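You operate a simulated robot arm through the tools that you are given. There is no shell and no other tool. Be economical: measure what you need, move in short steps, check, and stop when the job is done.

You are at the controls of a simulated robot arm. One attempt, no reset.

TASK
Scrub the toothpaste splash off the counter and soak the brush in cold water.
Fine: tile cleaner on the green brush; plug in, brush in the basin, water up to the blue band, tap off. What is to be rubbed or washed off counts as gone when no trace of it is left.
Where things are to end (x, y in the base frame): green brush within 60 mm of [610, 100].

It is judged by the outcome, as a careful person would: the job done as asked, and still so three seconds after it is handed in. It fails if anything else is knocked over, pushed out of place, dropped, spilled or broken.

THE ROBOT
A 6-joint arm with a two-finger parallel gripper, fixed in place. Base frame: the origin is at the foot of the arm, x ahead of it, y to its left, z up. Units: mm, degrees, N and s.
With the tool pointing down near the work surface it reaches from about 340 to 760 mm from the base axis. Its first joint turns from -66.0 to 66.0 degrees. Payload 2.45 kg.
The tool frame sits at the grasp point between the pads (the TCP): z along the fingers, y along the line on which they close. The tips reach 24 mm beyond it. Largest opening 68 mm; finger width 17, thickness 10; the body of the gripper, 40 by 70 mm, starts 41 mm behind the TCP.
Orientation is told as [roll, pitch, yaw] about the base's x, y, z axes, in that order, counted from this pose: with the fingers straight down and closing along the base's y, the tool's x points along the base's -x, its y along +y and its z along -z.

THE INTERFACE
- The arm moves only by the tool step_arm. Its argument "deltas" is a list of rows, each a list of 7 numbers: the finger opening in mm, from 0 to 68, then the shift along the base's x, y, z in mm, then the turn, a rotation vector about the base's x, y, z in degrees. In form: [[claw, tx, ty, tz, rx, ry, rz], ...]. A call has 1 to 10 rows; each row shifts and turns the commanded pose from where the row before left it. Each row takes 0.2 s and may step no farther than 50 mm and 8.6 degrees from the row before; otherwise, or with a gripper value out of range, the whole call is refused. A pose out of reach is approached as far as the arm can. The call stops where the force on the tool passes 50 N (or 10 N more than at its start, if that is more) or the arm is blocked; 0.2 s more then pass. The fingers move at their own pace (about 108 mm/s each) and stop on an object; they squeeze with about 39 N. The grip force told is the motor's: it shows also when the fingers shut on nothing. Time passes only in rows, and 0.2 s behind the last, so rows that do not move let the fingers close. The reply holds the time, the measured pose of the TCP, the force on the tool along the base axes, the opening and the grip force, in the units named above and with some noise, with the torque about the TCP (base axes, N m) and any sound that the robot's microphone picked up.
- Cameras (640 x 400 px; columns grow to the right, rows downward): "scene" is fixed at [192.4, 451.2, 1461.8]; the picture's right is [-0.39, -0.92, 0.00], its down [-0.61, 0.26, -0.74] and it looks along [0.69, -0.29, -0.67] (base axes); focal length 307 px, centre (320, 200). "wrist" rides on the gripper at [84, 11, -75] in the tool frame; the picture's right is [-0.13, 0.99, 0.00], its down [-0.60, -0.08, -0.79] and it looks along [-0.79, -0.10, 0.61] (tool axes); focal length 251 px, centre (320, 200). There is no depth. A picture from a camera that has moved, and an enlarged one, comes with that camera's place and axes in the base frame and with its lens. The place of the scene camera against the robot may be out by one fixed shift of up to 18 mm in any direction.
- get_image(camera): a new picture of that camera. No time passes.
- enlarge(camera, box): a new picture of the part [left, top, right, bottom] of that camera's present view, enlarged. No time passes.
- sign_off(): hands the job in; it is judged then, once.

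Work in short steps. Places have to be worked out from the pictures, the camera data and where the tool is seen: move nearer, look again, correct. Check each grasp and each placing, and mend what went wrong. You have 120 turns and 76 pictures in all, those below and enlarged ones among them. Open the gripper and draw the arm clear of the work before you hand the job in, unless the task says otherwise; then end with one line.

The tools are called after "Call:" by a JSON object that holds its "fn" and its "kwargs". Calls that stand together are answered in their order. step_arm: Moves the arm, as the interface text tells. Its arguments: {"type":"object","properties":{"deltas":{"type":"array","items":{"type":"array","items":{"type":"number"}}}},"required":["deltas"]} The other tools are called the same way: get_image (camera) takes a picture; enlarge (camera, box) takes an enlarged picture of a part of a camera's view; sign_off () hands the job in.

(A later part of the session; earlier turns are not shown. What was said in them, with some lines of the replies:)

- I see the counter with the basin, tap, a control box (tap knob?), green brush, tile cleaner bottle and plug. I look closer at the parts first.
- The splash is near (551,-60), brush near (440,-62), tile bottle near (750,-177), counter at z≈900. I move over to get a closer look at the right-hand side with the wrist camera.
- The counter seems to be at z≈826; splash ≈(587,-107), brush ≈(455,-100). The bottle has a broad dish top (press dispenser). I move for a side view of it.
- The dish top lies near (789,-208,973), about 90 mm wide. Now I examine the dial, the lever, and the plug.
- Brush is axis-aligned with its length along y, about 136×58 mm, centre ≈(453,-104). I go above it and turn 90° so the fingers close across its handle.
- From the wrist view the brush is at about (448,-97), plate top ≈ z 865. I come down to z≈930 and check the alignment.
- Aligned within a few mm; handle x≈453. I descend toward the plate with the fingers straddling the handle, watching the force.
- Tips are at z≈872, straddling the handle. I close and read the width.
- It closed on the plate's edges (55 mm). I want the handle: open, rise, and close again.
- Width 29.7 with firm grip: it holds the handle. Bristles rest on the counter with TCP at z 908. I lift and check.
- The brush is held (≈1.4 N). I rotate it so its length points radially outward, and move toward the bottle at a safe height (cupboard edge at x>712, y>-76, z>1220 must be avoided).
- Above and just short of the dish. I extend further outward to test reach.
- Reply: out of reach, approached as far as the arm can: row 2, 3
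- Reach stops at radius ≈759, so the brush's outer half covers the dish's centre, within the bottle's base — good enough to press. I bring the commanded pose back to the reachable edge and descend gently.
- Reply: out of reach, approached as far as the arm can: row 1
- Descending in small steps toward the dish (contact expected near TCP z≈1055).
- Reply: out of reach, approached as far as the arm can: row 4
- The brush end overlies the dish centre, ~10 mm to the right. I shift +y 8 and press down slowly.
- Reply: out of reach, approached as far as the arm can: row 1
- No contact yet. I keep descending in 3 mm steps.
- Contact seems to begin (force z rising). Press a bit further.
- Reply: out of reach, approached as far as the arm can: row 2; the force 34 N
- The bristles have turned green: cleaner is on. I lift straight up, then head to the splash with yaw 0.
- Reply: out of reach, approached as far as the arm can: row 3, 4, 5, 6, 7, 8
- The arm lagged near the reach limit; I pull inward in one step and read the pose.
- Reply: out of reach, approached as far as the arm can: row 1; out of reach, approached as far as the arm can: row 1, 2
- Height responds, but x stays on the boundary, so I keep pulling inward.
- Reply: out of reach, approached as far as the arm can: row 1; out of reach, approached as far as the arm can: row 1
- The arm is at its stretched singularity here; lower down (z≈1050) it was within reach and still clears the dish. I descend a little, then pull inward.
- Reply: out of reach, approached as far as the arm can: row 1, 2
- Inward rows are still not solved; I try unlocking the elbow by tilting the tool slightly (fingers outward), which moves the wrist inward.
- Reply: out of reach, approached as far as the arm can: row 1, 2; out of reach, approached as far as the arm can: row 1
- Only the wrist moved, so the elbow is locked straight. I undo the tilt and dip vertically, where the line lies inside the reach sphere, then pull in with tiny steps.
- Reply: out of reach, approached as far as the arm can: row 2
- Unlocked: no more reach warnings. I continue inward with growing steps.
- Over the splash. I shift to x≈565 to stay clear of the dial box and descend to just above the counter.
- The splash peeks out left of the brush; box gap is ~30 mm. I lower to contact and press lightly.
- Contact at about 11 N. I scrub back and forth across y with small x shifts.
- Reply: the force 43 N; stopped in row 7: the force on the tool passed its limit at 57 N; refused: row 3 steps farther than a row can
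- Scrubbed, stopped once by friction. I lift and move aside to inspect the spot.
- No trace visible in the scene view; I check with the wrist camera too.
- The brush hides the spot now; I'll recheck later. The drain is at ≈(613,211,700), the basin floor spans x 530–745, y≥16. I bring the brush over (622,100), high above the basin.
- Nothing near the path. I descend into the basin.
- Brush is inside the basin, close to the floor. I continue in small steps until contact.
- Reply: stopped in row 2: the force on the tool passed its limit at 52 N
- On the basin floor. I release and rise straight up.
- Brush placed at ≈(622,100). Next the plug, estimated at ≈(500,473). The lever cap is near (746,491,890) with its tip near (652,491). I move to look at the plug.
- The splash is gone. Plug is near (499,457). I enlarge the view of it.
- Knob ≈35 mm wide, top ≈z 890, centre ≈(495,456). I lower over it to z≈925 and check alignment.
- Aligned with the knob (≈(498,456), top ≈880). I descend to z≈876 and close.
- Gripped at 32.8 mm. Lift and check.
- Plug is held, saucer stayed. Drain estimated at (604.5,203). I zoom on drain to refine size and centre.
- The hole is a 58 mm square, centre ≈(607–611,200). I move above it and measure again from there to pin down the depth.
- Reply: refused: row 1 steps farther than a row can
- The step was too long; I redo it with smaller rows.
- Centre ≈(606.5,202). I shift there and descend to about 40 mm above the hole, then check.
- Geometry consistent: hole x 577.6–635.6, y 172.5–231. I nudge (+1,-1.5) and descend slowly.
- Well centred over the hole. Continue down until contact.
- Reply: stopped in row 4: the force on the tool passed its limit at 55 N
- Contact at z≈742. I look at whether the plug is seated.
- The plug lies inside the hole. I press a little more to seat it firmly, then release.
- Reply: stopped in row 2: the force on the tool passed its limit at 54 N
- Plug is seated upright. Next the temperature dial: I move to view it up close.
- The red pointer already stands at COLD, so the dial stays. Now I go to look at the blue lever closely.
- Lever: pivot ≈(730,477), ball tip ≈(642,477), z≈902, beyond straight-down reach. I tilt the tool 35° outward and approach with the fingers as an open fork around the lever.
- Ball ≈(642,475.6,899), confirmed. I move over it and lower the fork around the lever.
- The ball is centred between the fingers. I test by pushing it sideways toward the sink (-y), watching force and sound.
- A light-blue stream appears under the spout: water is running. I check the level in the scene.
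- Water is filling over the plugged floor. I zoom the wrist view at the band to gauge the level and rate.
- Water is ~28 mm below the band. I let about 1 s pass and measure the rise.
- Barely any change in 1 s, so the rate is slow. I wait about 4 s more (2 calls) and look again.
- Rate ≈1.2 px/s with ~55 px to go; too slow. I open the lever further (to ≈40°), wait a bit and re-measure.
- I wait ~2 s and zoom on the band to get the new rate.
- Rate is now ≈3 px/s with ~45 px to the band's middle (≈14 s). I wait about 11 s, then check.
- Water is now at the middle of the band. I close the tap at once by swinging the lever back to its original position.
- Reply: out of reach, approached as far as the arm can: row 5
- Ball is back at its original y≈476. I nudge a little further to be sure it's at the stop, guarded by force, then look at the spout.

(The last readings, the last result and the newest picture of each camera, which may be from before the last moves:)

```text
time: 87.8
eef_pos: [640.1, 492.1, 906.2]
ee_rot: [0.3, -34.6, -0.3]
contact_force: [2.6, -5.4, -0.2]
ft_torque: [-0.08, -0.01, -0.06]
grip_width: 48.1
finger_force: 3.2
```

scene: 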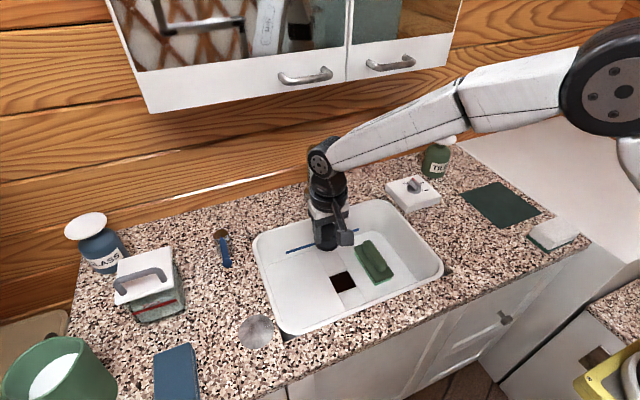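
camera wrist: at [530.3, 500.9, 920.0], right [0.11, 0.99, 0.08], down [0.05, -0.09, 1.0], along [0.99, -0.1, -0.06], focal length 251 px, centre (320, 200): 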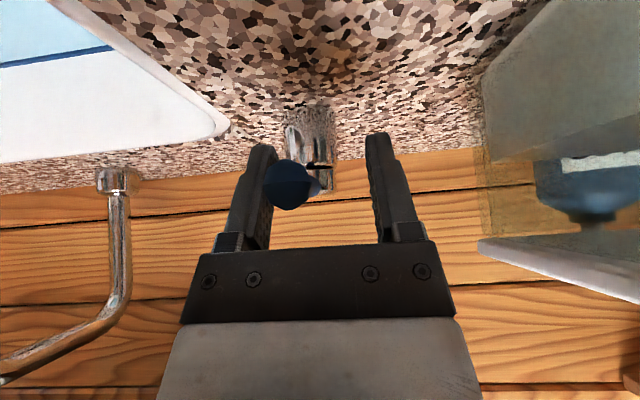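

The stop is felt (≈5 N, finger yielding): tap fully closed. I re-centre the fork, lift off, and draw the arm away clear of the basin.

Call:
{"fn": "step_arm", "kwargs": {"deltas": [[52, 0, -8, 0, 0, 0, 0], [56, 0, -6, 0, 0, 0, 0], [56, -3, 0, 15, 0, 0, 0], [56, -5, 0, 25, 0, 0, 0], [56, -15, 0, 30, 0, 0, 0], [56, -25, 0, 25, 0, 7, 0], [56, -30, 0, 20, 0, 7, 0], [56, -30, 0, 10, 0, 7, 0], [56, -30, 0, 10, 0, 7, 0], [56, -30, 0, 10, 0, 6, 0]]}}

Call:
{"fn": "step_arm", "kwargs": {"deltas": [[56, -20, -30, 20, 0, 0, 0], [56, -20, -30, 20, 0, 0, 0], [56, -20, -30, 20, 0, 0, 0], [56, -5, -45, 10, 0, 0, 0], [56, 0, -45, 10, 0, 0, 0], [56, 0, -45, 10, 0, 0, 0], [56, 0, -48, 0, 0, 0, 0], [56, 0, -48, 0, 0, 0, 0], [56, 0, -48, 0, 0, 0, 0], [56, 0, -48, 0, 0, 0, 0]]}}

Call:
{"fn": "step_arm", "kwargs": {"deltas": [[56, 0, -48, 0, 0, 0, 0], [56, 0, -48, 0, 0, 0, 0], [56, 0, -48, 0, 0, 0, 0], [56, 0, -40, 0, 0, 0, 0]]}}

Call:
{"fn": "enlarge", "kwargs": {"camera": "scene", "box": [180, 130, 480, 340]}}

```text
time: 90.0
eef_pos: [469.0, 476.9, 1051.8]
ee_rot: [0.2, -0.4, -0.2]
contact_force: [0.3, -0.3, -1.1]
ft_torque: [0.02, -0.03, -0.02]
grip_width: 56.0
finger_force: 0.1
```

```text
time: 92.2
eef_pos: [406.5, 59.4, 1143.8]
ee_rot: [0.3, -0.5, -0.2]
contact_force: [-0.1, -1.2, 0.7]
ft_torque: [-0.02, 0.0, -0.02]
grip_width: 56.1
finger_force: 0.1
```

```text
time: 93.2
eef_pos: [405.6, -121.2, 1139.9]
ee_rot: [0.3, -0.5, -0.2]
contact_force: [-0.1, -1.1, 0.9]
ft_torque: [0.03, -0.01, -0.03]
grip_width: 56.2
finger_force: 0.1
```

```text
1.90 times, centred on (330, 235) of scene
camera zoom: at [192.4, 451.2, 1461.8], right [-0.39, -0.92, 0.0], down [-0.61, 0.26, -0.74], along [0.69, -0.29, -0.67], focal length 584 px, centre (301, 133)
```

zoom: 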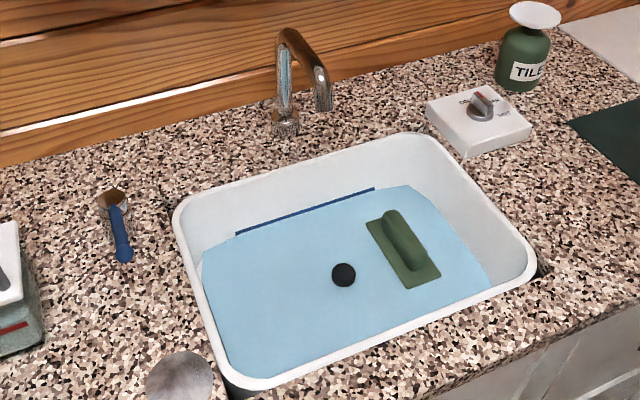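

Tap is off, water sits at the blue band, brush lies near (622,102). One last close look at the band confirms the level holds.

Call:
{"fn": "enlarge", "kwargs": {"camera": "scene", "box": [270, 210, 390, 290]}}

```text
5.00 times, centred on (330, 250) of scene
camera zoom: at [192.4, 451.2, 1461.8], right [-0.39, -0.92, 0.0], down [-0.61, 0.26, -0.74], along [0.69, -0.29, -0.67], focal length 1533 px, centre (270, -50)
```

zoom: 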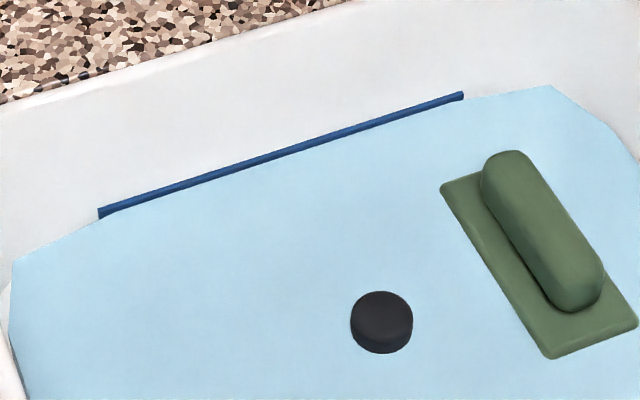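

The water stands on the blue band, the plug holds, the tap is shut, the arm is clear and the gripper open, so I hand in the job.

Call:
{"fn": "sign_off", "kwargs": {}}

```text
The job is handed in.
```

The toothpaste splash is scrubbed off with tile cleaner, and the green brush is soaking in cold water near (622, 102). The plug is in, the water is at the blue band and the tap is off.
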